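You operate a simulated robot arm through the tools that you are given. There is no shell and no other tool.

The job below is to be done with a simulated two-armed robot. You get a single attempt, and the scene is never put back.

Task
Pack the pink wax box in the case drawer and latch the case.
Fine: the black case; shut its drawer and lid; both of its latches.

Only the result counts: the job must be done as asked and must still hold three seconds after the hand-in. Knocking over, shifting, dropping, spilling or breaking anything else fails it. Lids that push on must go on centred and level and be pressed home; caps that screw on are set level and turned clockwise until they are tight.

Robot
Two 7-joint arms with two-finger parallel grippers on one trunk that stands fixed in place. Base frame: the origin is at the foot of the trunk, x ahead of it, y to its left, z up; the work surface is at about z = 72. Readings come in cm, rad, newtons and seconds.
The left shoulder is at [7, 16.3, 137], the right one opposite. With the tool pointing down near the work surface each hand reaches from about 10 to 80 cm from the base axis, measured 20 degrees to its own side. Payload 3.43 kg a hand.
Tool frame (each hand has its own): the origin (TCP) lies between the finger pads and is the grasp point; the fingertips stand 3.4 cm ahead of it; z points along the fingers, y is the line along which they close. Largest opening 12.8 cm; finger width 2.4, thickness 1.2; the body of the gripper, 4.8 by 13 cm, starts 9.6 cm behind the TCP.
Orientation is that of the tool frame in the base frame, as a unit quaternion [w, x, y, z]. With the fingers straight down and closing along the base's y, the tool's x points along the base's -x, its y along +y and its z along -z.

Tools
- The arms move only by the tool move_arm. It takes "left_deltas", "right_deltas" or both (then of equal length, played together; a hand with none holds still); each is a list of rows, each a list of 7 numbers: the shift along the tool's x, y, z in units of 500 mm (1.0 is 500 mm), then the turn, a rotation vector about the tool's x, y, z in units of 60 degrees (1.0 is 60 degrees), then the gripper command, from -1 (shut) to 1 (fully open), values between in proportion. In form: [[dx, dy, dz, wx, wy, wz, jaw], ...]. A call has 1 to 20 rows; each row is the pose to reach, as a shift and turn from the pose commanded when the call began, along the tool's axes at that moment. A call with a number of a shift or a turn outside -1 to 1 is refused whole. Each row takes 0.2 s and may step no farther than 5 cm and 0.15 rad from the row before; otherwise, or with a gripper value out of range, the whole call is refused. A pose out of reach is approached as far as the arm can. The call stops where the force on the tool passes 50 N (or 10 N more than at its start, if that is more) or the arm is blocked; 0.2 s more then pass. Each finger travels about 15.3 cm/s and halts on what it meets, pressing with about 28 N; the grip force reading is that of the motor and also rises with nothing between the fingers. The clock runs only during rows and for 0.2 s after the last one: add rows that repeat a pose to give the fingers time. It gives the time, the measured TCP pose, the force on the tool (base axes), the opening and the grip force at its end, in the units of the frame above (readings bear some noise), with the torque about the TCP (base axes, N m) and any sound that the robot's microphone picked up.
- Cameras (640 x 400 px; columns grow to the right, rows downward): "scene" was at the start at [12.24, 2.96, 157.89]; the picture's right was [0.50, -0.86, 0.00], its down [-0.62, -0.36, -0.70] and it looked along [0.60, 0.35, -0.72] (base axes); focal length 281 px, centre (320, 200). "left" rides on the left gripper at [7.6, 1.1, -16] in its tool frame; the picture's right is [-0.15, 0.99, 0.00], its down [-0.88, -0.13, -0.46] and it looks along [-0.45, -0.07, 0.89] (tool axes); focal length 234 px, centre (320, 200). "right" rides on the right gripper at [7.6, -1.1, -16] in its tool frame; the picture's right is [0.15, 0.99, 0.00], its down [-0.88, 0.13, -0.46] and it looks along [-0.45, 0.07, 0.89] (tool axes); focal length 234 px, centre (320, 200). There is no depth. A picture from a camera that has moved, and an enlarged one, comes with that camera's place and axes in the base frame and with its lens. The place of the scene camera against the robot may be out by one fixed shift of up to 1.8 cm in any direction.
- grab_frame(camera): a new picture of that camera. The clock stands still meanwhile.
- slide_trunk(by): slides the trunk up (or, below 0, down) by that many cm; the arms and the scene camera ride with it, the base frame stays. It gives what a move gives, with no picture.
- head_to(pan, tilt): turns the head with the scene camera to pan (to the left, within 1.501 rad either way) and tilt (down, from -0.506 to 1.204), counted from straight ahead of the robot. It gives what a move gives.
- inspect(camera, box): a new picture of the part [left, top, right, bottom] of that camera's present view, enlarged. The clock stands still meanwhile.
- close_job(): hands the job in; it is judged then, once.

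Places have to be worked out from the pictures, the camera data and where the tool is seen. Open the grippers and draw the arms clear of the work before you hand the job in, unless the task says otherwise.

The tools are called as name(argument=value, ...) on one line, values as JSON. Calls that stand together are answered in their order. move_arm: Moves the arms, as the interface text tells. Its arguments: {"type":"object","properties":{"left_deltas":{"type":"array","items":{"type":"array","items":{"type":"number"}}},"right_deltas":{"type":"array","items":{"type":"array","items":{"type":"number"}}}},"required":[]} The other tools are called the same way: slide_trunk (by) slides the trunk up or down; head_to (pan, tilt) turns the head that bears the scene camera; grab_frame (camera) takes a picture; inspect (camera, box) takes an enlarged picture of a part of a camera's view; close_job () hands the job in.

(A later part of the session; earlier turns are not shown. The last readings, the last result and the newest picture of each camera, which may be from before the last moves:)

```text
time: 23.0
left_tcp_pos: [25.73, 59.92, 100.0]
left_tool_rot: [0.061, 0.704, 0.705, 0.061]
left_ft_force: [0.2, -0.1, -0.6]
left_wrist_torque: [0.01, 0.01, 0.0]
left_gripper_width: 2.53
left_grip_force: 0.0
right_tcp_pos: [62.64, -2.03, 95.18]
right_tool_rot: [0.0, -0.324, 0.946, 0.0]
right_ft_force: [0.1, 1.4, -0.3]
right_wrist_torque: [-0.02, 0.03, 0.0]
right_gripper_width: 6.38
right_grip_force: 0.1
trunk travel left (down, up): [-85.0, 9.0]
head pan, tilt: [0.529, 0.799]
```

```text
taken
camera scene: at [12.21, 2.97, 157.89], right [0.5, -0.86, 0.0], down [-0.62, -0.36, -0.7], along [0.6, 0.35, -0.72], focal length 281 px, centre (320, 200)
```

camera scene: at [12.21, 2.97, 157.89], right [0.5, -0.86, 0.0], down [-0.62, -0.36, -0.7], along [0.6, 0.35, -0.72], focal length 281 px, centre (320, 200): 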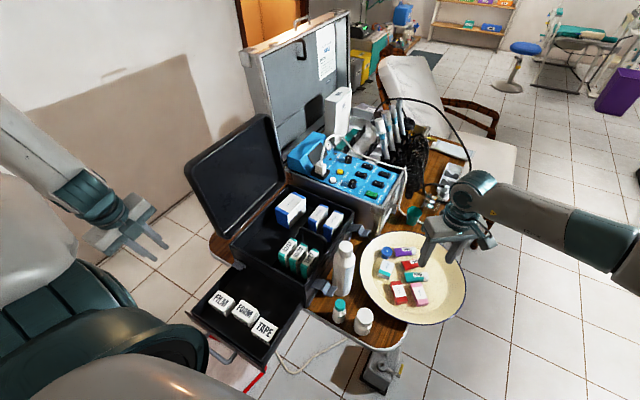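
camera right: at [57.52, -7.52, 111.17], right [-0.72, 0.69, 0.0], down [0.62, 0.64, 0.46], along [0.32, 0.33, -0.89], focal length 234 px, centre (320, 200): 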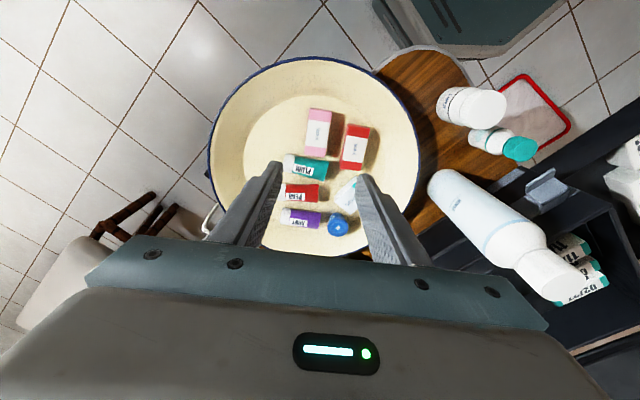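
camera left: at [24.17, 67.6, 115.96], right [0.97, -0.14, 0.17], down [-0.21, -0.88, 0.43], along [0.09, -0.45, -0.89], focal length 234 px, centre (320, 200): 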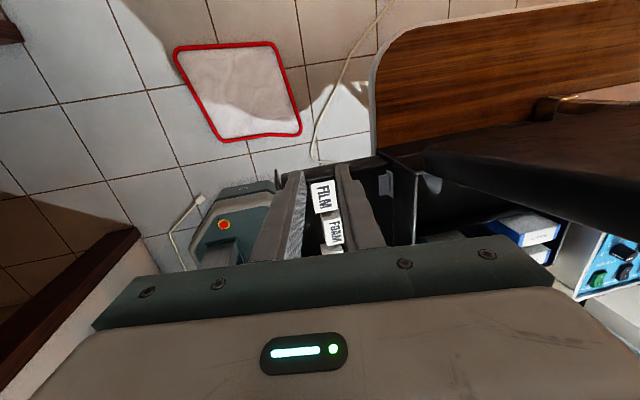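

The target point below the TCP projects near (319,136), almost on the pink box. Zooming for precision.

inspect(camera="right", box=[260, 80, 400, 180])

inspect(camera="scene", box=[360, 230, 470, 320])

```text
4.00 times, centred on (330, 130) of right
camera zoom: at [57.52, -7.52, 111.17], right [-0.72, 0.69, 0.0], down [0.62, 0.64, 0.46], along [0.32, 0.33, -0.89], focal length 937 px, centre (280, 480)
```

zoom: 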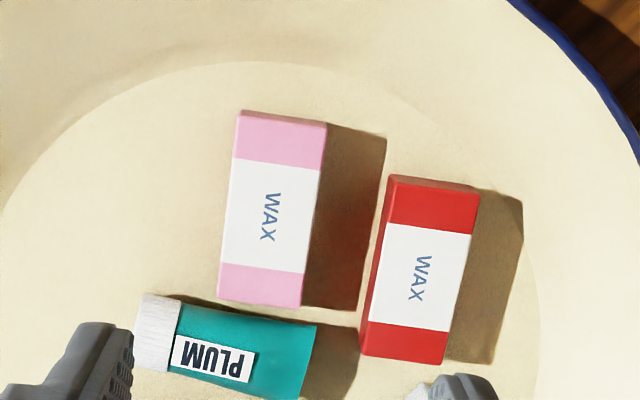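

```text
4.44 times, centred on (415, 275) of scene
camera zoom: at [12.21, 2.97, 157.89], right [0.5, -0.86, 0.0], down [-0.62, -0.36, -0.7], along [0.6, 0.35, -0.72], focal length 1249 px, centre (-102, -133)
```

zoom: 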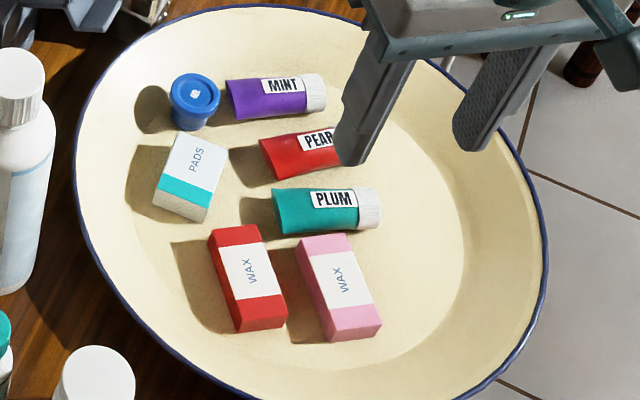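

Pink box centre ≈ (62.9, -2.5), yaw ≈ 38.6°, with ~2.7 cm to the red one. I'll narrow to ~5.2 cm and descend to z≈77.

move_arm(right_deltas=[[0.0017, -0.0106, 0.04, 0, 0, -0.013, -0.19], [0.0017, -0.0106, 0.1, 0, 0, -0.013, -0.19], [0.0017, -0.0106, 0.18, 0, 0, -0.013, -0.19], [0.0017, -0.0106, 0.25, 0, 0, -0.013, -0.19], [0.0017, -0.0106, 0.31, 0, 0, -0.013, -0.19], [0.0017, -0.0106, 0.34, 0, 0, -0.013, -0.19]])

grab_frame(camera="right")

inspect(camera="scene", box=[360, 210, 480, 320])

```text
time: 24.4
left_tcp_pos: [25.75, 59.92, 99.91]
left_tool_rot: [0.062, 0.704, 0.705, 0.063]
left_ft_force: [-0.3, 0.5, -0.1]
left_wrist_torque: [0.01, 0.01, 0.02]
left_gripper_width: 2.57
left_grip_force: 0.1
right_tcp_pos: [63.08, -2.61, 78.05]
right_tool_rot: [0.0, -0.33, 0.944, 0.0]
right_ft_force: [-0.1, 0.1, 0.0]
right_wrist_torque: [-0.02, 0.0, 0.01]
right_gripper_width: 5.2
right_grip_force: 0.0
trunk travel left (down, up): [-85.0, 9.0]
head pan, tilt: [0.529, 0.799]
```

```text
taken
camera right: at [57.97, -8.18, 94.16], right [-0.73, 0.68, 0.0], down [0.61, 0.65, 0.46], along [0.31, 0.33, -0.89], focal length 234 px, centre (320, 200)
```

right: 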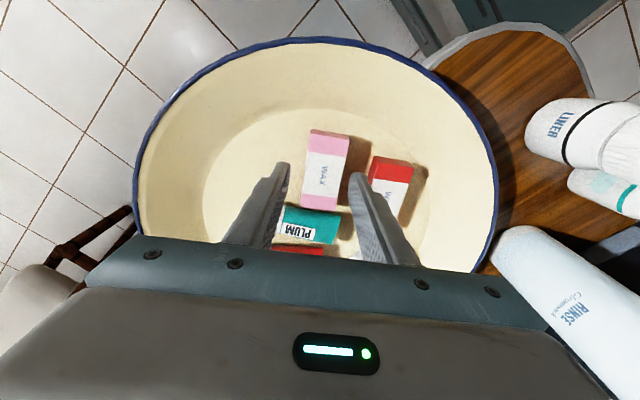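

```text
3.64 times, centred on (420, 265) of scene
camera zoom: at [12.25, 2.97, 157.89], right [0.5, -0.86, 0.0], down [-0.62, -0.36, -0.7], along [0.6, 0.35, -0.72], focal length 1022 px, centre (-44, -36)
```

zoom: 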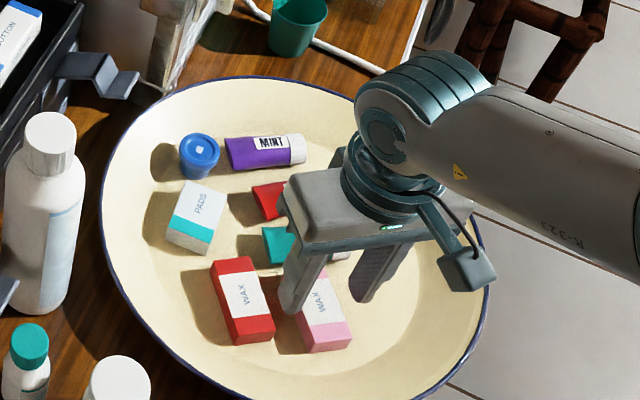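

The fingers straddle the pink box cleanly. Descending the last 1.3 cm and closing.

move_arm(right_deltas=[[0, 0, 0.013, 0, 0, 0, -0.19], [0, 0, 0.026, 0, 0, 0, -0.19], [0, 0, 0.026, 0, 0, 0, -0.19]])

grab_frame(camera="right")

```text
time: 25.2
left_tcp_pos: [25.88, 59.88, 99.91]
left_tool_rot: [0.062, 0.704, 0.705, 0.062]
left_ft_force: [0.5, 0.1, -0.5]
left_wrist_torque: [0.01, 0.01, 0.01]
left_gripper_width: 2.6
left_grip_force: 0.0
right_tcp_pos: [63.12, -2.73, 76.86]
right_tool_rot: [0.0, -0.329, 0.944, 0.0]
right_ft_force: [0.0, 0.5, -0.6]
right_wrist_torque: [0.03, 0.0, 0.0]
right_gripper_width: 5.18
right_grip_force: 0.0
trunk travel left (down, up): [-85.0, 9.0]
head pan, tilt: [0.529, 0.799]
```

```text
taken
camera right: at [57.99, -8.28, 92.8], right [-0.73, 0.68, 0.0], down [0.61, 0.65, 0.46], along [0.31, 0.33, -0.89], focal length 234 px, centre (320, 200)
```

right: 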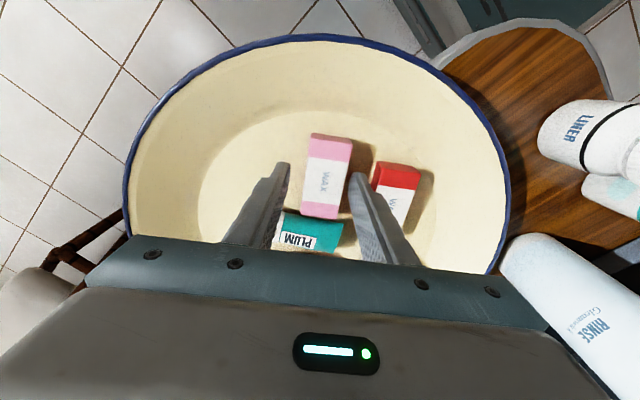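

Lower 0.4 cm more and close on the box.

move_arm(right_deltas=[[0, 0, 0.008, 0, 0, 0, -0.19], [0, 0, 0.008, 0, 0, 0, -0.5], [0, 0, 0.008, 0, 0, 0, -1], [0, 0, 0.008, 0, 0, 0, -1], [0, 0, 0.008, 0, 0, 0, -1]])

grab_frame(camera="right")

```text
time: 26.4
left_tcp_pos: [25.77, 59.95, 99.94]
left_tool_rot: [0.062, 0.705, 0.704, 0.061]
left_ft_force: [-0.6, -0.6, -0.1]
left_wrist_torque: [0.0, -0.03, 0.03]
left_gripper_width: 2.54
left_grip_force: 0.1
right_tcp_pos: [63.03, -2.75, 76.45]
right_tool_rot: [0.0, -0.33, 0.944, 0.0]
right_ft_force: [-0.7, 0.7, 1.5]
right_wrist_torque: [-0.03, 0.02, -0.02]
right_gripper_width: 3.29
right_grip_force: 28.5
trunk travel left (down, up): [-85.0, 9.0]
head pan, tilt: [0.529, 0.799]
```

```text
taken
camera right: at [57.94, -8.33, 92.36], right [-0.73, 0.68, 0.0], down [0.61, 0.65, 0.46], along [0.31, 0.33, -0.89], focal length 234 px, centre (320, 200)
```

right: 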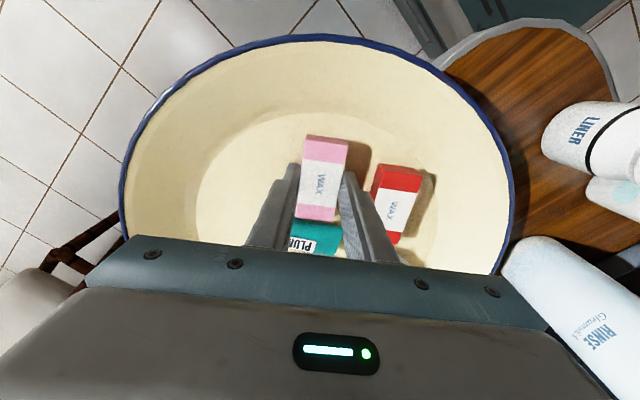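

Gripped (3.29 cm, 28 N). Lifting straight up.

move_arm(right_deltas=[[0, 0, -0.03, 0, 0, 0, -1], [0, 0, -0.1, 0, 0, 0, -1], [0, 0, -0.19, 0, 0, 0, -1], [0, 0, -0.28, 0, 0, 0, -1], [0, 0, -0.37, 0, 0, 0, -1], [0, 0, -0.46, 0, 0, 0, -1], [0, 0, -0.54, 0, 0, 0, -1], [0, 0, -0.58, 0, 0, 0, -1]])

grab_frame(camera="right")

grab_frame(camera="scene")

```text
time: 28.2
left_tcp_pos: [25.64, 60.04, 100.03]
left_tool_rot: [0.062, 0.704, 0.705, 0.062]
left_ft_force: [-0.7, 0.1, 0.6]
left_wrist_torque: [0.01, -0.01, -0.04]
left_gripper_width: 2.57
left_grip_force: 0.0
right_tcp_pos: [63.04, -2.64, 105.45]
right_tool_rot: [-0.001, -0.33, 0.944, 0.0]
right_ft_force: [-0.6, 0.2, -0.2]
right_wrist_torque: [-0.04, 0.02, -0.02]
right_gripper_width: 3.28
right_grip_force: 28.3
trunk travel left (down, up): [-85.0, 9.0]
head pan, tilt: [0.529, 0.799]
```

```text
taken
camera right: at [57.88, -8.21, 121.4], right [-0.73, 0.68, 0.0], down [0.61, 0.65, 0.45], along [0.31, 0.33, -0.89], focal length 234 px, centre (320, 200)
```

right: 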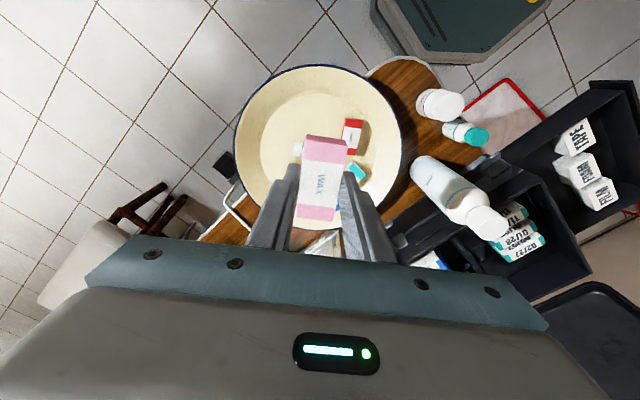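

```text
taken
camera scene: at [12.23, 2.95, 157.89], right [0.5, -0.86, 0.0], down [-0.62, -0.36, -0.7], along [0.6, 0.35, -0.72], focal length 281 px, centre (320, 200)
```

scene: 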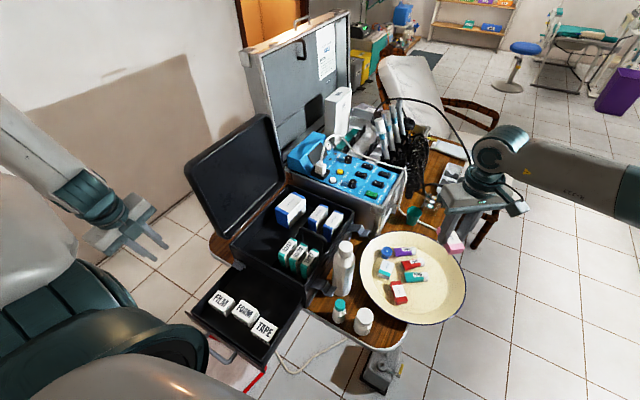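

The box is held. Traversing at z≈105 to above the free part of the drawer near (36.4, 36) while yawing back square.

move_arm(right_deltas=[[-0.006, 0.078, 0, 0, 0, 0.054, -1], [-0.0115, 0.156, 0, 0, 0, 0.107, -1], [-0.017, 0.234, 0, 0, 0, 0.161, -1], [-0.023, 0.312, 0, 0, 0, 0.214, -1], [-0.029, 0.39, 0, 0, 0, 0.268, -1], [-0.0345, 0.468, 0, 0, 0, 0.322, -1], [-0.04, 0.546, 0, 0, 0, 0.375, -1], [-0.046, 0.624, 0, 0, 0, 0.429, -1], [-0.052, 0.702, 0, 0, 0, 0.482, -1], [-0.0575, 0.78, 0, 0, 0, 0.536, -1], [-0.063, 0.858, 0, 0, 0, 0.59, -1], [-0.069, 0.936, 0, 0, 0, 0.643, -1]])

grab_frame(camera="right")

grab_frame(camera="scene")

```text
time: 30.8
left_tcp_pos: [25.88, 59.86, 100.14]
left_tool_rot: [0.062, 0.704, 0.705, 0.062]
left_ft_force: [0.4, -0.1, -0.2]
left_wrist_torque: [0.03, 0.02, 0.0]
left_gripper_width: 2.58
left_grip_force: 0.0
right_tcp_pos: [42.91, 27.54, 104.83]
right_tool_rot: [-0.001, 0.002, 1.0, 0.001]
right_ft_force: [0.0, -0.4, 0.2]
right_wrist_torque: [0.04, 0.02, 0.0]
right_gripper_width: 3.3
right_grip_force: 27.9
right hand out of reach, approached as far as the arm can: row 11, 12
trunk travel left (down, up): [-85.0, 9.0]
head pan, tilt: [0.529, 0.799]
```

```text
taken
camera right: at [35.52, 26.38, 121.01], right [-0.14, 0.99, 0.0], down [0.88, 0.13, 0.45], along [0.45, 0.07, -0.89], focal length 234 px, centre (320, 200)
```

right: 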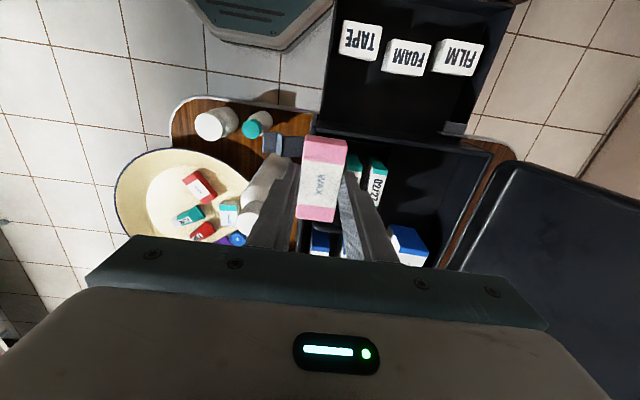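

```text
taken
camera scene: at [12.39, 2.69, 157.9], right [0.5, -0.86, 0.0], down [-0.62, -0.36, -0.7], along [0.6, 0.35, -0.72], focal length 281 px, centre (320, 200)
```

scene: 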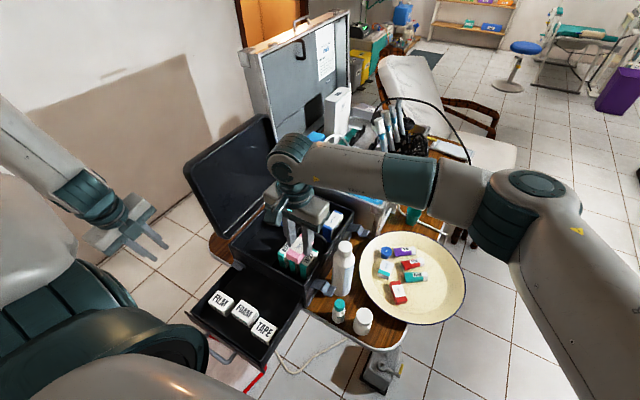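

The right arm ran out of reach at (42.9, 27.5, 105), probably from folding at that height. I'll try sloping downward toward the drawer.

move_arm(right_deltas=[[0.03, 0.03, 0.06, 0, 0, 0, -1], [0.06, 0.08, 0.12, 0, 0, 0, -1], [0.1, 0.12, 0.15, 0, 0, 0, -1], [0.13, 0.17, 0.18, 0, 0, 0, -1]])

grab_frame(camera="scene")

```text
time: 31.8
left_tcp_pos: [25.76, 60.05, 99.95]
left_tool_rot: [0.061, 0.704, 0.705, 0.062]
left_ft_force: [0.1, -0.6, -0.3]
left_wrist_torque: [-0.01, -0.02, -0.01]
left_gripper_width: 2.57
left_grip_force: 0.2
right_tcp_pos: [37.74, 29.41, 98.24]
right_tool_rot: [0.0, 0.001, 1.0, 0.0]
right_ft_force: [0.2, 0.2, -0.7]
right_wrist_torque: [0.0, -0.01, 0.01]
right_gripper_width: 3.27
right_grip_force: 28.2
right hand out of reach, approached as far as the arm can: row 2, 3, 4
trunk travel left (down, up): [-85.0, 9.0]
head pan, tilt: [0.529, 0.799]
```

```text
taken
camera scene: at [12.1, 3.08, 157.9], right [0.5, -0.86, 0.0], down [-0.62, -0.36, -0.7], along [0.6, 0.35, -0.72], focal length 281 px, centre (320, 200)
```

scene: 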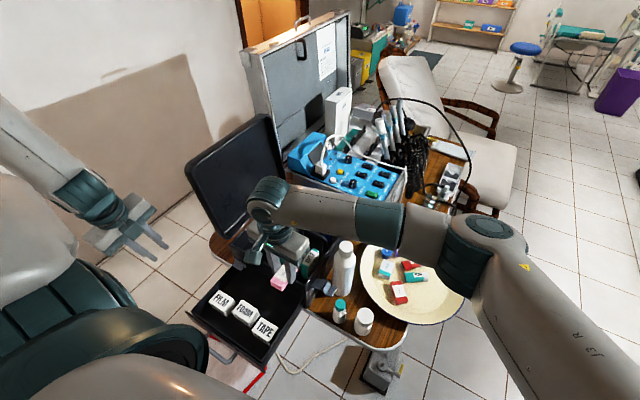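

Close to the drawer now at (37.7, 29.4, 98). I'll try straight lower and then toward +y.

move_arm(right_deltas=[[0.01, 0, 0.06, 0, 0, 0, -1], [0.02, 0.03, 0.12, 0, 0, 0, -1], [0.025, 0.06, 0.15, 0, 0, 0, -1], [0.025, 0.09, 0.15, 0, 0, 0, -1]])

grab_frame(camera="right")

```text
time: 32.8
left_tcp_pos: [25.83, 60.09, 100.04]
left_tool_rot: [0.062, 0.704, 0.705, 0.062]
left_ft_force: [-0.1, 0.5, 0.1]
left_wrist_torque: [-0.04, -0.01, -0.01]
left_gripper_width: 2.57
left_grip_force: 0.0
right_tcp_pos: [37.47, 29.65, 94.2]
right_tool_rot: [-0.001, 0.003, 1.0, -0.001]
right_ft_force: [0.1, 0.4, -0.3]
right_wrist_torque: [-0.04, -0.01, 0.01]
right_gripper_width: 3.29
right_grip_force: 27.6
right hand out of reach, approached as far as the arm can: row 2, 3, 4
trunk travel left (down, up): [-85.0, 9.0]
head pan, tilt: [0.529, 0.799]
```

```text
taken
camera right: at [29.97, 28.76, 110.19], right [-0.14, 0.99, 0.0], down [0.88, 0.13, 0.46], along [0.45, 0.06, -0.89], focal length 234 px, centre (320, 200)
```

right: 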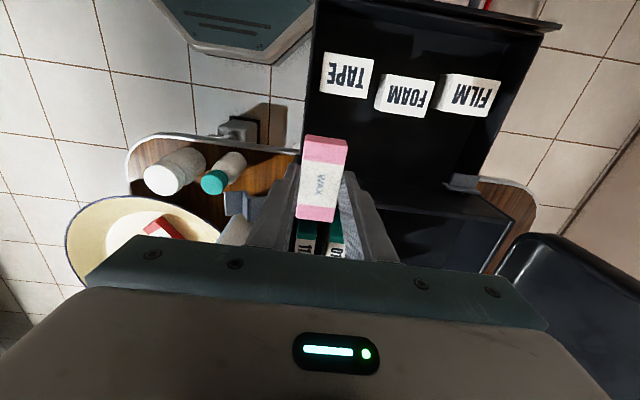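

Reach is still limited there; raising the trunk should unfold the arm. Sliding up 8.5 cm.

slide_trunk(by=8.5)

move_arm(right_deltas=[[0, 0, 0.06, 0, 0, 0, -1], [0, 0, 0.12, 0, 0, 0, -1], [0, 0, 0.18, 0, 0, 0, -1], [0, 0.02, 0.22, 0, 0, 0, -1], [0, 0.045, 0.22, 0, 0, 0, -1]])

grab_frame(camera="scene")

```text
time: 34.0
left_tcp_pos: [25.76, 60.0, 108.45]
left_tool_rot: [0.061, 0.704, 0.705, 0.062]
left_ft_force: [-0.1, -0.6, -0.6]
left_wrist_torque: [0.01, -0.05, -0.01]
left_gripper_width: 2.55
left_grip_force: 0.2
right_tcp_pos: [37.31, 29.74, 102.62]
right_tool_rot: [-0.001, 0.002, 1.0, -0.001]
right_ft_force: [-0.3, 0.0, -0.9]
right_wrist_torque: [0.04, -0.02, -0.02]
right_gripper_width: 3.3
right_grip_force: 27.9
trunk travel left (down, up): [-93.5, 0.5]
head pan, tilt: [0.529, 0.799]
```

```text
time: 35.4
left_tcp_pos: [25.7, 59.99, 108.56]
left_tool_rot: [0.062, 0.704, 0.705, 0.062]
left_ft_force: [0.0, -0.5, -0.1]
left_wrist_torque: [-0.02, -0.03, 0.02]
left_gripper_width: 2.55
left_grip_force: 0.0
right_tcp_pos: [40.94, 26.55, 93.0]
right_tool_rot: [0.012, 0.025, 1.0, -0.015]
right_ft_force: [-0.8, 0.4, -0.6]
right_wrist_torque: [0.0, -0.02, 0.01]
right_gripper_width: 3.29
right_grip_force: 28.3
right hand out of reach, approached as far as the arm can: row 4, 5
trunk travel left (down, up): [-93.5, 0.5]
head pan, tilt: [0.529, 0.799]
stopped in row 5 (right hand): the arm was blocked; the commanded pose is now the measured one
```

```text
taken
camera scene: at [12.27, 2.93, 166.39], right [0.5, -0.86, 0.0], down [-0.62, -0.36, -0.7], along [0.6, 0.35, -0.72], focal length 281 px, centre (320, 200)
```

scene: 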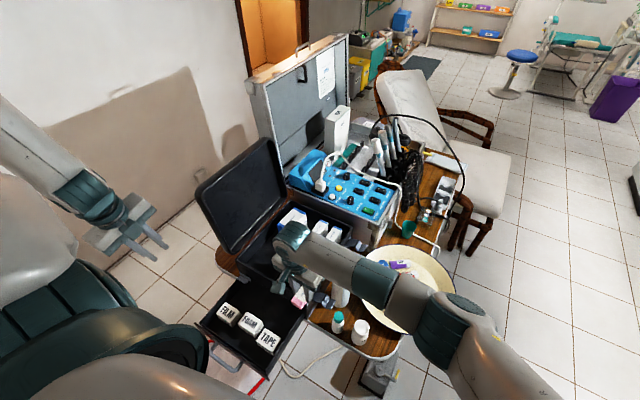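

The arm reported being blocked; checking whether it touched the bottle or anything else.

inspect(camera="scene", box=[250, 210, 410, 350])

grab_frame(camera="right")

grab_frame(camera="left")

```text
2.86 times, centred on (330, 280) of scene
camera zoom: at [12.27, 2.93, 166.39], right [0.5, -0.86, 0.0], down [-0.62, -0.36, -0.7], along [0.6, 0.35, -0.72], focal length 803 px, centre (291, -29)
```

zoom: 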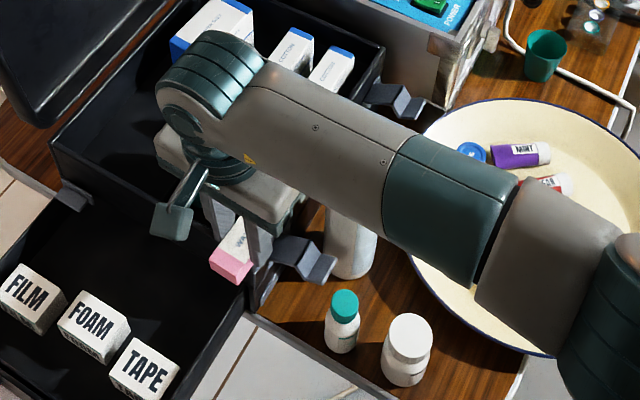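

```text
taken
camera right: at [33.04, 26.46, 108.82], right [-0.1, 0.99, -0.03], down [0.87, 0.1, 0.47], along [0.48, 0.02, -0.88], focal length 234 px, centre (320, 200)
```

right: 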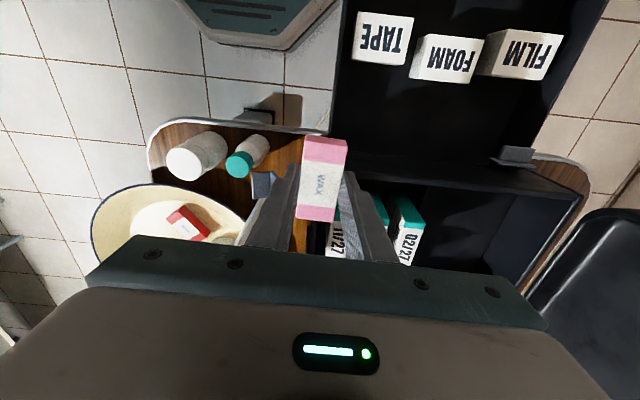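

```text
taken
camera left: at [24.13, 67.61, 124.41], right [0.97, -0.14, 0.17], down [-0.21, -0.88, 0.43], along [0.09, -0.45, -0.89], focal length 234 px, centre (320, 200)
```

left: 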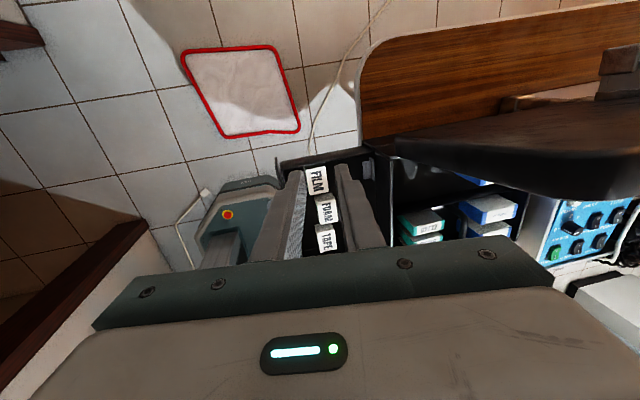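

Nothing looks disturbed; it's an arm limit (crossing far to the left). I'll raise and square the hand, bring the trunk back down, and then lean the fingers toward +y so the wrist needs less reach.

move_arm(right_deltas=[[0, 0, -0.06, 0, 0, 0, -1], [0, 0, -0.12, -0.014, 0.011, -0.024, -1], [0.01, 0, -0.18, -0.029, 0.023, -0.048, -1], [0.03, 0, -0.2, -0.029, 0.023, -0.048, -1]])

slide_trunk(by=-8.5)

```text
time: 36.4
left_tcp_pos: [25.66, 60.11, 108.39]
left_tool_rot: [0.061, 0.704, 0.705, 0.062]
left_ft_force: [-0.3, 0.2, -0.3]
left_wrist_torque: [0.02, -0.05, 0.02]
left_gripper_width: 2.56
left_grip_force: 0.2
right_tcp_pos: [38.93, 27.35, 103.15]
right_tool_rot: [0.0, -0.003, 1.0, 0.0]
right_ft_force: [0.1, -0.4, -0.8]
right_wrist_torque: [-0.01, -0.05, 0.02]
right_gripper_width: 3.3
right_grip_force: 27.8
trunk travel left (down, up): [-93.5, 0.5]
head pan, tilt: [0.529, 0.799]
```

```text
time: 37.6
left_tcp_pos: [25.85, 59.93, 100.07]
left_tool_rot: [0.061, 0.704, 0.705, 0.061]
left_ft_force: [0.4, -0.5, -0.6]
left_wrist_torque: [-0.02, 0.06, -0.01]
left_gripper_width: 2.57
left_grip_force: 0.2
right_tcp_pos: [38.83, 27.37, 94.7]
right_tool_rot: [0.0, -0.001, 1.0, 0.0]
right_ft_force: [0.5, -0.8, -0.6]
right_wrist_torque: [0.01, 0.02, 0.0]
right_gripper_width: 3.28
right_grip_force: 27.6
trunk travel left (down, up): [-85.0, 9.0]
head pan, tilt: [0.529, 0.799]
```

Now tilting the fingers 20° toward +y while moving to about (36.6, 33.5, 93.5).

move_arm(right_deltas=[[0, 0.0, 0, -0.083, 0, 0, -1], [0.01, 0.01, 0, -0.166, 0, 0, -1], [0.02, 0.04, 0.01, -0.25, 0, 0, -1], [0.035, 0.08, 0.02, -0.333, 0, 0, -1], [0.044, 0.12, 0.024, -0.333, 0, 0, -1]])

grab_frame(camera="right")

inspect(camera="scene", box=[200, 200, 400, 350])

```text
time: 38.8
left_tcp_pos: [25.71, 60.11, 99.93]
left_tool_rot: [0.062, 0.704, 0.705, 0.06]
left_ft_force: [-0.3, -0.1, 0.1]
left_wrist_torque: [-0.04, -0.01, 0.03]
left_gripper_width: 2.56
left_grip_force: 0.1
right_tcp_pos: [36.64, 33.38, 93.41]
right_tool_rot: [0.0, -0.002, 0.985, 0.173]
right_ft_force: [0.9, 0.2, -0.9]
right_wrist_torque: [-0.01, 0.03, 0.02]
right_gripper_width: 3.29
right_grip_force: 27.9
trunk travel left (down, up): [-85.0, 9.0]
head pan, tilt: [0.529, 0.799]
```

```text
taken
camera right: at [29.19, 26.83, 108.04], right [-0.15, 0.93, 0.34], down [0.88, -0.03, 0.47], along [0.45, 0.37, -0.81], focal length 234 px, centre (320, 200)
```

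right: 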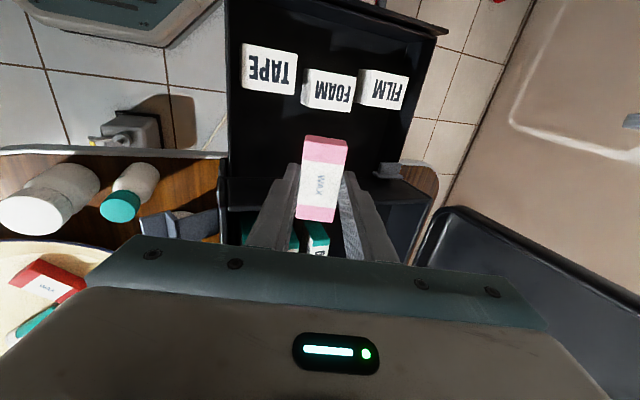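

```text
2.67 times, centred on (300, 275) of scene
camera zoom: at [12.17, 3.13, 157.89], right [0.5, -0.86, 0.0], down [-0.62, -0.36, -0.7], along [0.6, 0.35, -0.72], focal length 750 px, centre (373, 0)
```

zoom: 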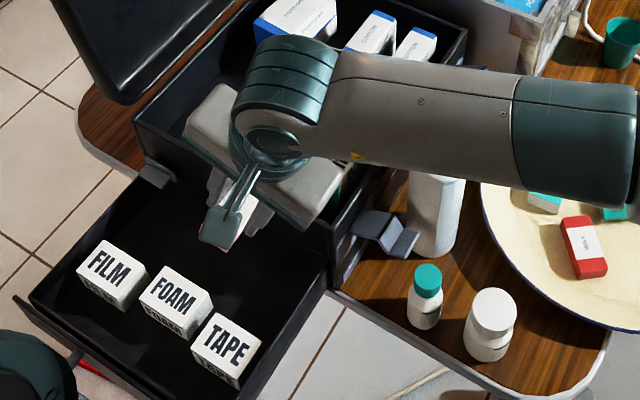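

The lean worked: the box is above the drawer's free space at (36.6, 33.4). Descending to about z=80 first.

move_arm(right_deltas=[[0.002, -0.023, 0.063, 0, 0, 0, -1], [0.004, -0.046, 0.126, 0, 0, 0, -1], [0.006, -0.069, 0.189, 0, 0, 0, -1], [0.008, -0.0915, 0.2515, 0, 0, 0, -1], [0.008, -0.0915, 0.2515, 0, 0, 0, -1]])

grab_frame(camera="right")

inspect(camera="scene", box=[200, 200, 400, 350])

grab_frame(camera="left")

```text
time: 40.0
left_tcp_pos: [25.81, 59.99, 99.87]
left_tool_rot: [0.062, 0.703, 0.706, 0.062]
left_ft_force: [0.1, 0.4, 0.5]
left_wrist_torque: [0.02, 0.01, 0.01]
left_gripper_width: 2.55
left_grip_force: 0.0
right_tcp_pos: [36.14, 33.37, 80.0]
right_tool_rot: [-0.001, -0.003, 0.985, 0.173]
right_ft_force: [-0.4, 0.1, -1.1]
right_wrist_torque: [0.01, -0.01, 0.0]
right_gripper_width: 3.3
right_grip_force: 27.7
trunk travel left (down, up): [-85.0, 9.0]
head pan, tilt: [0.529, 0.799]
```

```text
taken
camera right: at [28.72, 26.78, 94.65], right [-0.15, 0.93, 0.34], down [0.88, -0.03, 0.47], along [0.45, 0.37, -0.81], focal length 234 px, centre (320, 200)
```

right: 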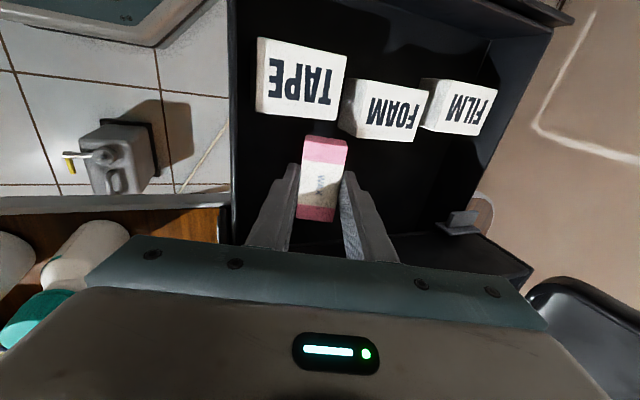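

```text
2.67 times, centred on (300, 275) of scene
camera zoom: at [12.23, 2.98, 157.89], right [0.5, -0.86, 0.0], down [-0.62, -0.36, -0.7], along [0.6, 0.35, -0.72], focal length 750 px, centre (373, 0)
```

zoom: 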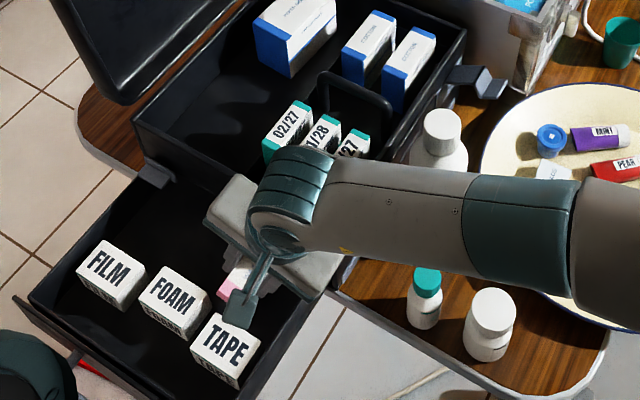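

```text
taken
camera left: at [24.1, 67.64, 115.89], right [0.97, -0.14, 0.17], down [-0.21, -0.88, 0.43], along [0.09, -0.45, -0.89], focal length 234 px, centre (320, 200)
```

left: 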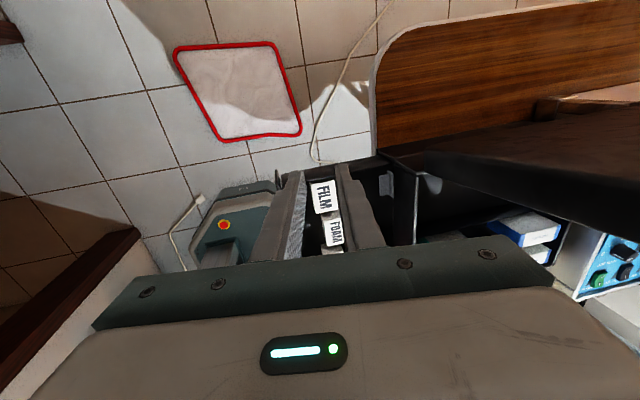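

The box is between the boxes and the case body with clearance at both ends. Descending slowly toward the drawer floor.

move_arm(right_deltas=[[0, -0.0034, 0.0094, 0, 0, 0, -1], [0, -0.0068, 0.0188, 0, 0, 0, -1], [0, -0.0103, 0.0282, 0, 0, 0, -1], [0, -0.0137, 0.0376, 0, 0, 0, -1], [0, -0.0164, 0.0451, 0, 0, 0, -1]])

grab_frame(camera="right")

```text
time: 41.2
left_tcp_pos: [25.73, 59.91, 100.01]
left_tool_rot: [0.062, 0.704, 0.704, 0.061]
left_ft_force: [-0.9, 0.8, -0.2]
left_wrist_torque: [0.03, 0.02, 0.0]
left_gripper_width: 2.55
left_grip_force: 0.1
right_tcp_pos: [36.36, 33.25, 77.63]
right_tool_rot: [-0.001, -0.002, 0.985, 0.174]
right_ft_force: [-1.0, -0.6, -0.2]
right_wrist_torque: [0.0, -0.03, 0.03]
right_gripper_width: 3.29
right_grip_force: 28.3
trunk travel left (down, up): [-85.0, 9.0]
head pan, tilt: [0.529, 0.799]
```

```text
taken
camera right: at [28.86, 26.79, 92.23], right [-0.15, 0.93, 0.34], down [0.88, -0.03, 0.47], along [0.45, 0.37, -0.81], focal length 234 px, centre (320, 200)
```

right: 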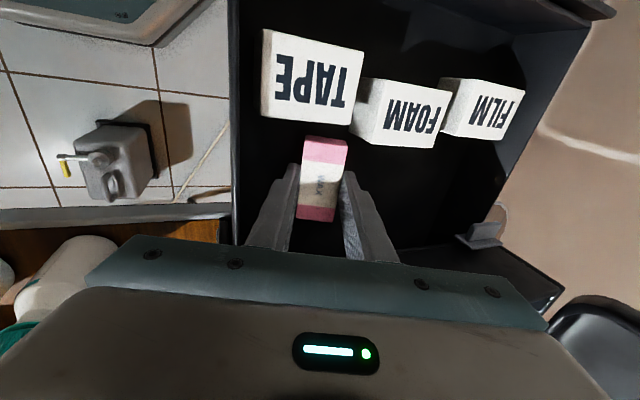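

No contact yet; continuing in small steps.

move_arm(right_deltas=[[0, -0.0017, 0.0047, 0, 0, 0, -1], [0, -0.0034, 0.0094, 0, 0, 0, -1]])

move_arm(right_deltas=[[0, -0.0017, 0.0047, 0, 0, 0, -1], [0, -0.0024, 0.0066, 0, 0, 0, -1]])

```text
time: 41.8
left_tcp_pos: [25.6, 59.78, 100.17]
left_tool_rot: [0.062, 0.704, 0.705, 0.063]
left_ft_force: [0.9, 0.2, 0.5]
left_wrist_torque: [0.01, 0.01, -0.02]
left_gripper_width: 2.58
left_grip_force: 0.0
right_tcp_pos: [36.13, 33.39, 77.35]
right_tool_rot: [0.0, -0.003, 0.984, 0.177]
right_ft_force: [1.6, -2.6, 24.6]
right_wrist_torque: [-0.18, 0.11, 0.01]
right_gripper_width: 3.31
right_grip_force: 28.1
trunk travel left (down, up): [-85.0, 9.0]
head pan, tilt: [0.529, 0.799]
```

```text
time: 42.4
left_tcp_pos: [25.67, 59.78, 100.18]
left_tool_rot: [0.061, 0.704, 0.705, 0.063]
left_ft_force: [0.0, 0.6, -0.2]
left_wrist_torque: [-0.03, 0.02, 0.0]
left_gripper_width: 2.55
left_grip_force: 0.2
right_tcp_pos: [36.32, 33.35, 77.38]
right_tool_rot: [0.0, -0.002, 0.984, 0.179]
right_ft_force: [-0.6, -14.5, 33.0]
right_wrist_torque: [-0.89, 0.18, 0.01]
right_gripper_width: 3.32
right_grip_force: 28.1
trunk travel left (down, up): [-85.0, 9.0]
head pan, tilt: [0.529, 0.799]
stopped in row 2 (right hand): the force on the tool passed its limit at 54 N (the readings are from after the stop); the commanded pose is now the measured one
```

The box touches the floor at z≈77.4. Opening the fingers to release it.

move_arm(right_deltas=[[0, 0, -0.003, 0, 0, 0, -0.45], [0, 0, -0.003, 0, 0, 0, -0.3], [0, 0, -0.003, 0, 0, 0, -0.25]])

grab_frame(camera="right")

```text
time: 43.2
left_tcp_pos: [25.5, 59.9, 100.13]
left_tool_rot: [0.063, 0.704, 0.704, 0.062]
left_ft_force: [-0.5, 0.5, 0.7]
left_wrist_torque: [0.0, -0.01, 0.02]
left_gripper_width: 2.56
left_grip_force: 0.0
right_tcp_pos: [36.07, 33.67, 77.54]
right_tool_rot: [-0.001, -0.005, 0.984, 0.18]
right_ft_force: [0.3, 5.9, 29.5]
right_wrist_torque: [-0.29, -0.02, -0.01]
right_gripper_width: 3.91
right_grip_force: 0.1
trunk travel left (down, up): [-85.0, 9.0]
head pan, tilt: [0.529, 0.799]
```

```text
taken
camera right: at [28.6, 27.04, 92.02], right [-0.15, 0.92, 0.35], down [0.88, -0.03, 0.47], along [0.45, 0.38, -0.81], focal length 234 px, centre (320, 200)
```

right: 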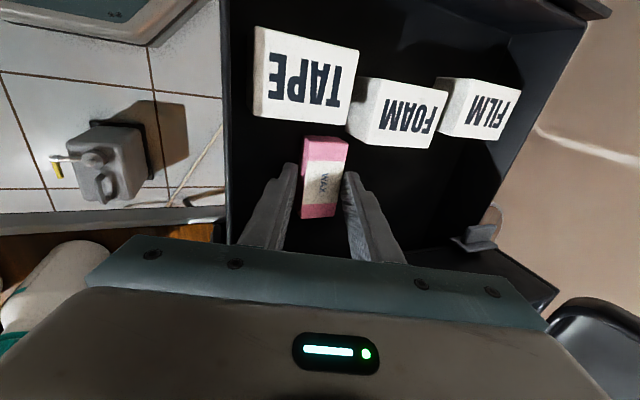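

A finger is touching the floor, so I'll withdraw along the finger axis, then go straight up.

move_arm(right_deltas=[[0, 0, -0.01, 0, 0, 0, -0.25], [0, 0, -0.03, 0, 0, 0, -0.25], [0, 0, -0.06, 0, 0, 0, -0.25], [0, 0, -0.1, 0, 0, 0, -0.25]])

grab_frame(camera="right")

inspect(camera="scene", box=[200, 200, 400, 350])

```text
time: 44.2
left_tcp_pos: [25.8, 59.96, 99.98]
left_tool_rot: [0.061, 0.704, 0.705, 0.062]
left_ft_force: [0.1, -0.6, 0.5]
left_wrist_torque: [-0.01, -0.02, -0.01]
left_gripper_width: 2.55
left_grip_force: 0.0
right_tcp_pos: [36.23, 31.81, 81.77]
right_tool_rot: [-0.001, -0.002, 0.984, 0.177]
right_ft_force: [0.1, 0.8, 0.5]
right_wrist_torque: [-0.02, 0.01, 0.0]
right_gripper_width: 4.79
right_grip_force: 0.0
trunk travel left (down, up): [-85.0, 9.0]
head pan, tilt: [0.529, 0.799]
```

```text
taken
camera right: at [28.8, 25.18, 96.51], right [-0.15, 0.93, 0.34], down [0.88, -0.03, 0.47], along [0.45, 0.37, -0.81], focal length 234 px, centre (320, 200)
```

right: 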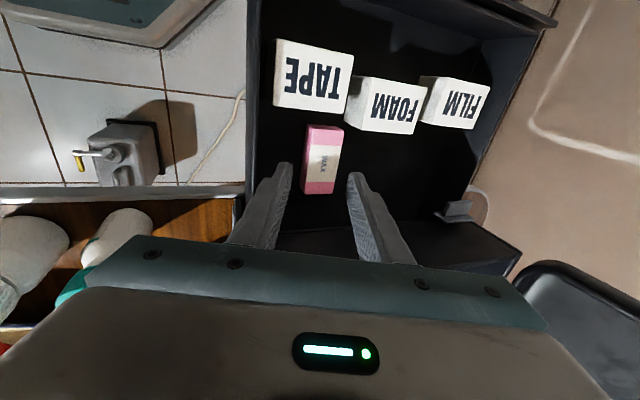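

```text
2.67 times, centred on (300, 275) of scene
camera zoom: at [12.27, 2.94, 157.88], right [0.5, -0.86, 0.0], down [-0.62, -0.36, -0.7], along [0.6, 0.35, -0.72], focal length 750 px, centre (373, 0)
```

zoom: 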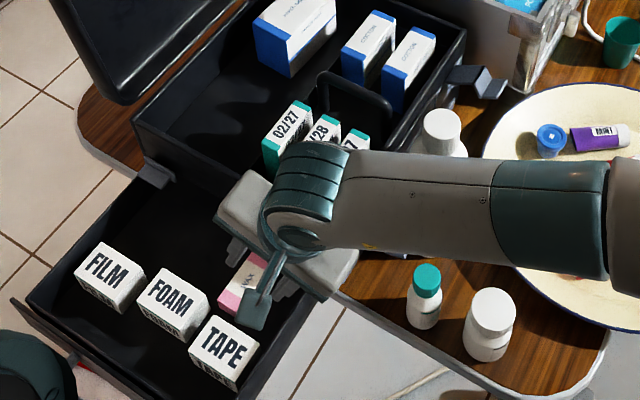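

The pink box lies flat in the drawer. Raising the right hand straight up.

move_arm(right_deltas=[[0, 0.03, -0.083, 0, 0, 0, -0.25], [0, 0.06, -0.165, 0, 0, 0, -0.25], [0, 0.09, -0.248, 0, 0, 0, -0.25], [0, 0.12, -0.33, 0, 0, 0, -0.25], [0, 0.13, -0.41, 0, 0, 0, -0.25]])

grab_frame(camera="right")

```text
time: 45.4
left_tcp_pos: [25.77, 59.92, 100.07]
left_tool_rot: [0.061, 0.703, 0.705, 0.062]
left_ft_force: [-0.4, 0.2, 0.2]
left_wrist_torque: [0.01, 0.01, 0.02]
left_gripper_width: 2.55
left_grip_force: 0.1
right_tcp_pos: [36.15, 30.54, 103.38]
right_tool_rot: [-0.001, -0.004, 0.984, 0.176]
right_ft_force: [0.2, -0.5, 0.6]
right_wrist_torque: [0.0, 0.01, 0.01]
right_gripper_width: 4.82
right_grip_force: 0.0
trunk travel left (down, up): [-85.0, 9.0]
head pan, tilt: [0.529, 0.799]
```

```text
taken
camera right: at [28.77, 24.04, 117.99], right [-0.15, 0.93, 0.34], down [0.88, -0.03, 0.47], along [0.45, 0.38, -0.81], focal length 234 px, centre (320, 200)
```

right: 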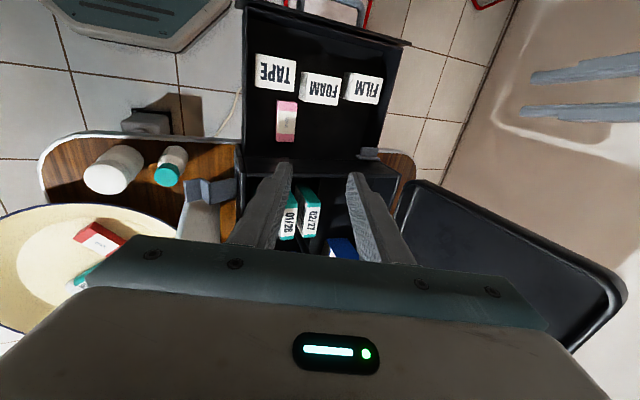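

Now retracting the right hand to its side, clear of the case, and straightening it.

move_arm(right_deltas=[[-0.02, -0.03, -0.09, 0.03, 0, 0, -0.25], [-0.06, -0.08, -0.15, 0.07, 0, 0, -0.25], [-0.11, -0.14, -0.2, 0.11, 0, 0, -0.25], [-0.16, -0.2, -0.24, 0.15, 0, 0, -0.25], [-0.21, -0.26, -0.28, 0.19, 0, 0, -0.25], [-0.26, -0.33, -0.32, 0.23, 0, 0, -0.25], [-0.31, -0.4, -0.36, 0.28, 0, 0, -0.25], [-0.38, -0.47, -0.4, 0.333, 0, 0, -0.25]])

grab_frame(camera="scene")

```text
refused: row 8 steps farther than a row can; nothing moved
```

```text
taken
camera scene: at [12.21, 2.87, 157.89], right [0.5, -0.86, 0.0], down [-0.62, -0.36, -0.7], along [0.6, 0.35, -0.72], focal length 281 px, centre (320, 200)
```

scene: 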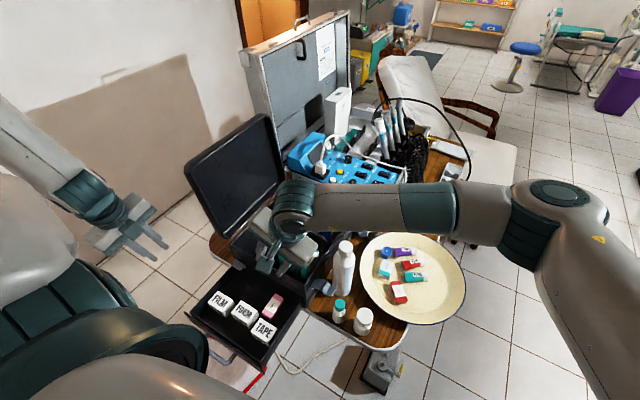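

One row was too long a step; repeating with a finer end.

move_arm(right_deltas=[[-0.02, -0.03, -0.09, 0.03, 0, 0, -0.25], [-0.06, -0.08, -0.15, 0.07, 0, 0, -0.25], [-0.11, -0.13, -0.19, 0.11, 0, 0, -0.25], [-0.16, -0.19, -0.23, 0.15, 0, 0, -0.25], [-0.21, -0.25, -0.27, 0.19, 0, 0, -0.25], [-0.26, -0.31, -0.31, 0.23, 0, 0, -0.25], [-0.3, -0.37, -0.35, 0.28, 0, 0, -0.25], [-0.34, -0.43, -0.38, 0.31, 0, 0, -0.25], [-0.38, -0.48, -0.41, 0.333, 0, 0, -0.25]])

grab_frame(camera="scene")

grab_frame(camera="right")

```text
time: 47.4
left_tcp_pos: [25.7, 59.88, 100.1]
left_tool_rot: [0.062, 0.703, 0.706, 0.063]
left_ft_force: [-0.2, 1.1, -0.2]
left_wrist_torque: [0.0, -0.03, -0.02]
left_gripper_width: 2.56
left_grip_force: 0.0
right_tcp_pos: [55.46, 1.14, 114.16]
right_tool_rot: [0.0, -0.004, 1.0, 0.004]
right_ft_force: [-0.5, 0.1, -0.2]
right_wrist_torque: [0.03, 0.01, -0.02]
right_gripper_width: 4.8
right_grip_force: 0.0
trunk travel left (down, up): [-85.0, 9.0]
head pan, tilt: [0.529, 0.799]
```

```text
taken
camera scene: at [12.28, 2.82, 157.89], right [0.5, -0.86, 0.0], down [-0.62, -0.36, -0.7], along [0.6, 0.35, -0.72], focal length 281 px, centre (320, 200)
```

scene: 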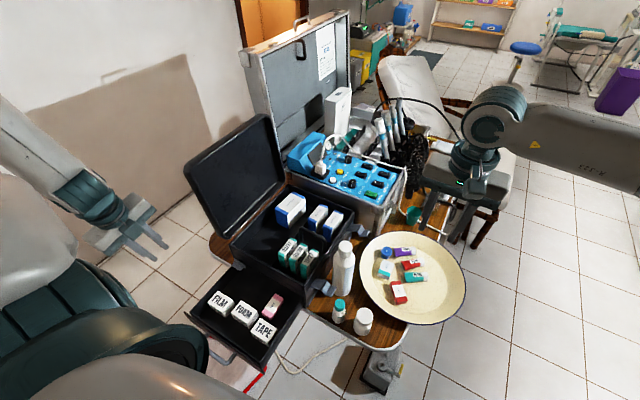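

```text
taken
camera right: at [47.94, -0.09, 130.17], right [-0.15, 0.99, 0.01], down [0.88, 0.13, 0.46], along [0.45, 0.08, -0.89], focal length 234 px, centre (320, 200)
```

right: 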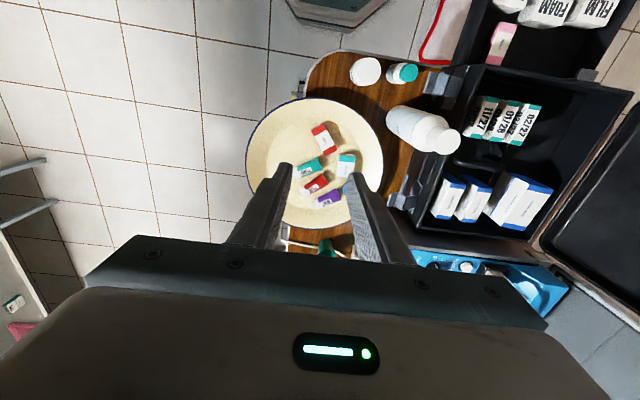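

The plate and other things are undisturbed. Bringing the left hand back over the handle with narrow fingers.

move_arm(left_deltas=[[-0.065, -0.037, 0.043, 0, 0, 0, -0.6], [-0.13, -0.075, 0.086, 0, 0, 0, -0.6], [-0.196, -0.112, 0.129, 0, 0, 0, -0.6], [-0.262, -0.15, 0.171, 0, 0, 0, -0.6], [-0.327, -0.187, 0.214, 0, 0, 0, -0.6], [-0.392, -0.22, 0.257, 0, 0, 0, -0.6], [-0.392, -0.22, 0.257, 0, 0, 0, -0.6]])

grab_frame(camera="left")

```text
time: 49.0
left_tcp_pos: [17.22, 40.28, 85.62]
left_tool_rot: [0.062, 0.704, 0.705, 0.062]
left_ft_force: [-0.5, -0.6, 0.7]
left_wrist_torque: [0.01, 0.01, -0.01]
left_gripper_width: 2.58
left_grip_force: 0.1
right_tcp_pos: [55.36, 1.31, 114.28]
right_tool_rot: [0.0, -0.004, 1.0, 0.004]
right_ft_force: [0.1, -0.3, 0.2]
right_wrist_torque: [0.01, -0.03, -0.01]
right_gripper_width: 4.8
right_grip_force: 0.0
trunk travel left (down, up): [-85.0, 9.0]
head pan, tilt: [0.529, 0.799]
```

```text
taken
camera left: at [15.71, 47.87, 101.55], right [0.97, -0.15, 0.17], down [-0.21, -0.88, 0.43], along [0.09, -0.45, -0.89], focal length 234 px, centre (320, 200)
```

left: 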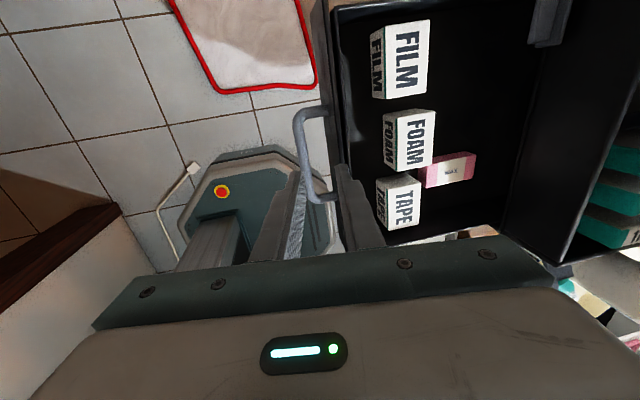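

Aligned above the handle; lowering around the bar.

move_arm(left_deltas=[[0, -0.008, 0.055, 0, 0, 0, -0.6], [0, -0.0165, 0.11, 0, 0, 0, -0.6], [0, -0.0245, 0.162, 0, 0, 0, -0.6], [0, -0.0245, 0.162, 0, 0, 0, -0.75]])

grab_frame(camera="left")

```text
time: 50.0
left_tcp_pos: [17.46, 40.21, 77.17]
left_tool_rot: [0.062, 0.704, 0.705, 0.062]
left_ft_force: [-0.3, -0.1, -0.2]
left_wrist_torque: [-0.01, -0.01, -0.03]
left_gripper_width: 1.61
left_grip_force: 0.2
right_tcp_pos: [55.31, 1.25, 114.11]
right_tool_rot: [0.0, -0.004, 1.0, 0.004]
right_ft_force: [0.8, 0.1, 0.3]
right_wrist_torque: [0.01, 0.05, -0.01]
right_gripper_width: 4.81
right_grip_force: 0.1
trunk travel left (down, up): [-85.0, 9.0]
head pan, tilt: [0.529, 0.799]
```

```text
taken
camera left: at [15.87, 47.91, 93.15], right [0.97, -0.15, 0.17], down [-0.21, -0.88, 0.43], along [0.09, -0.45, -0.89], focal length 234 px, centre (320, 200)
```

left: 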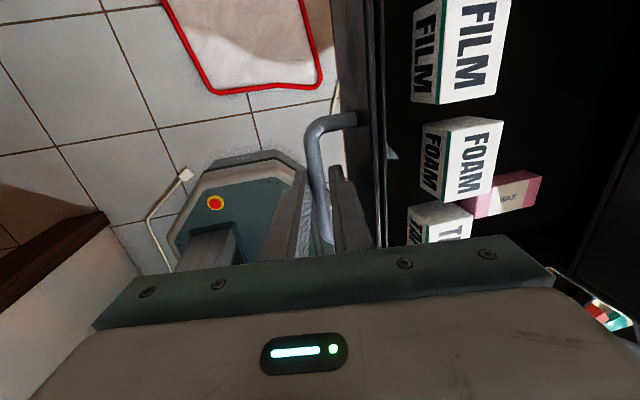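

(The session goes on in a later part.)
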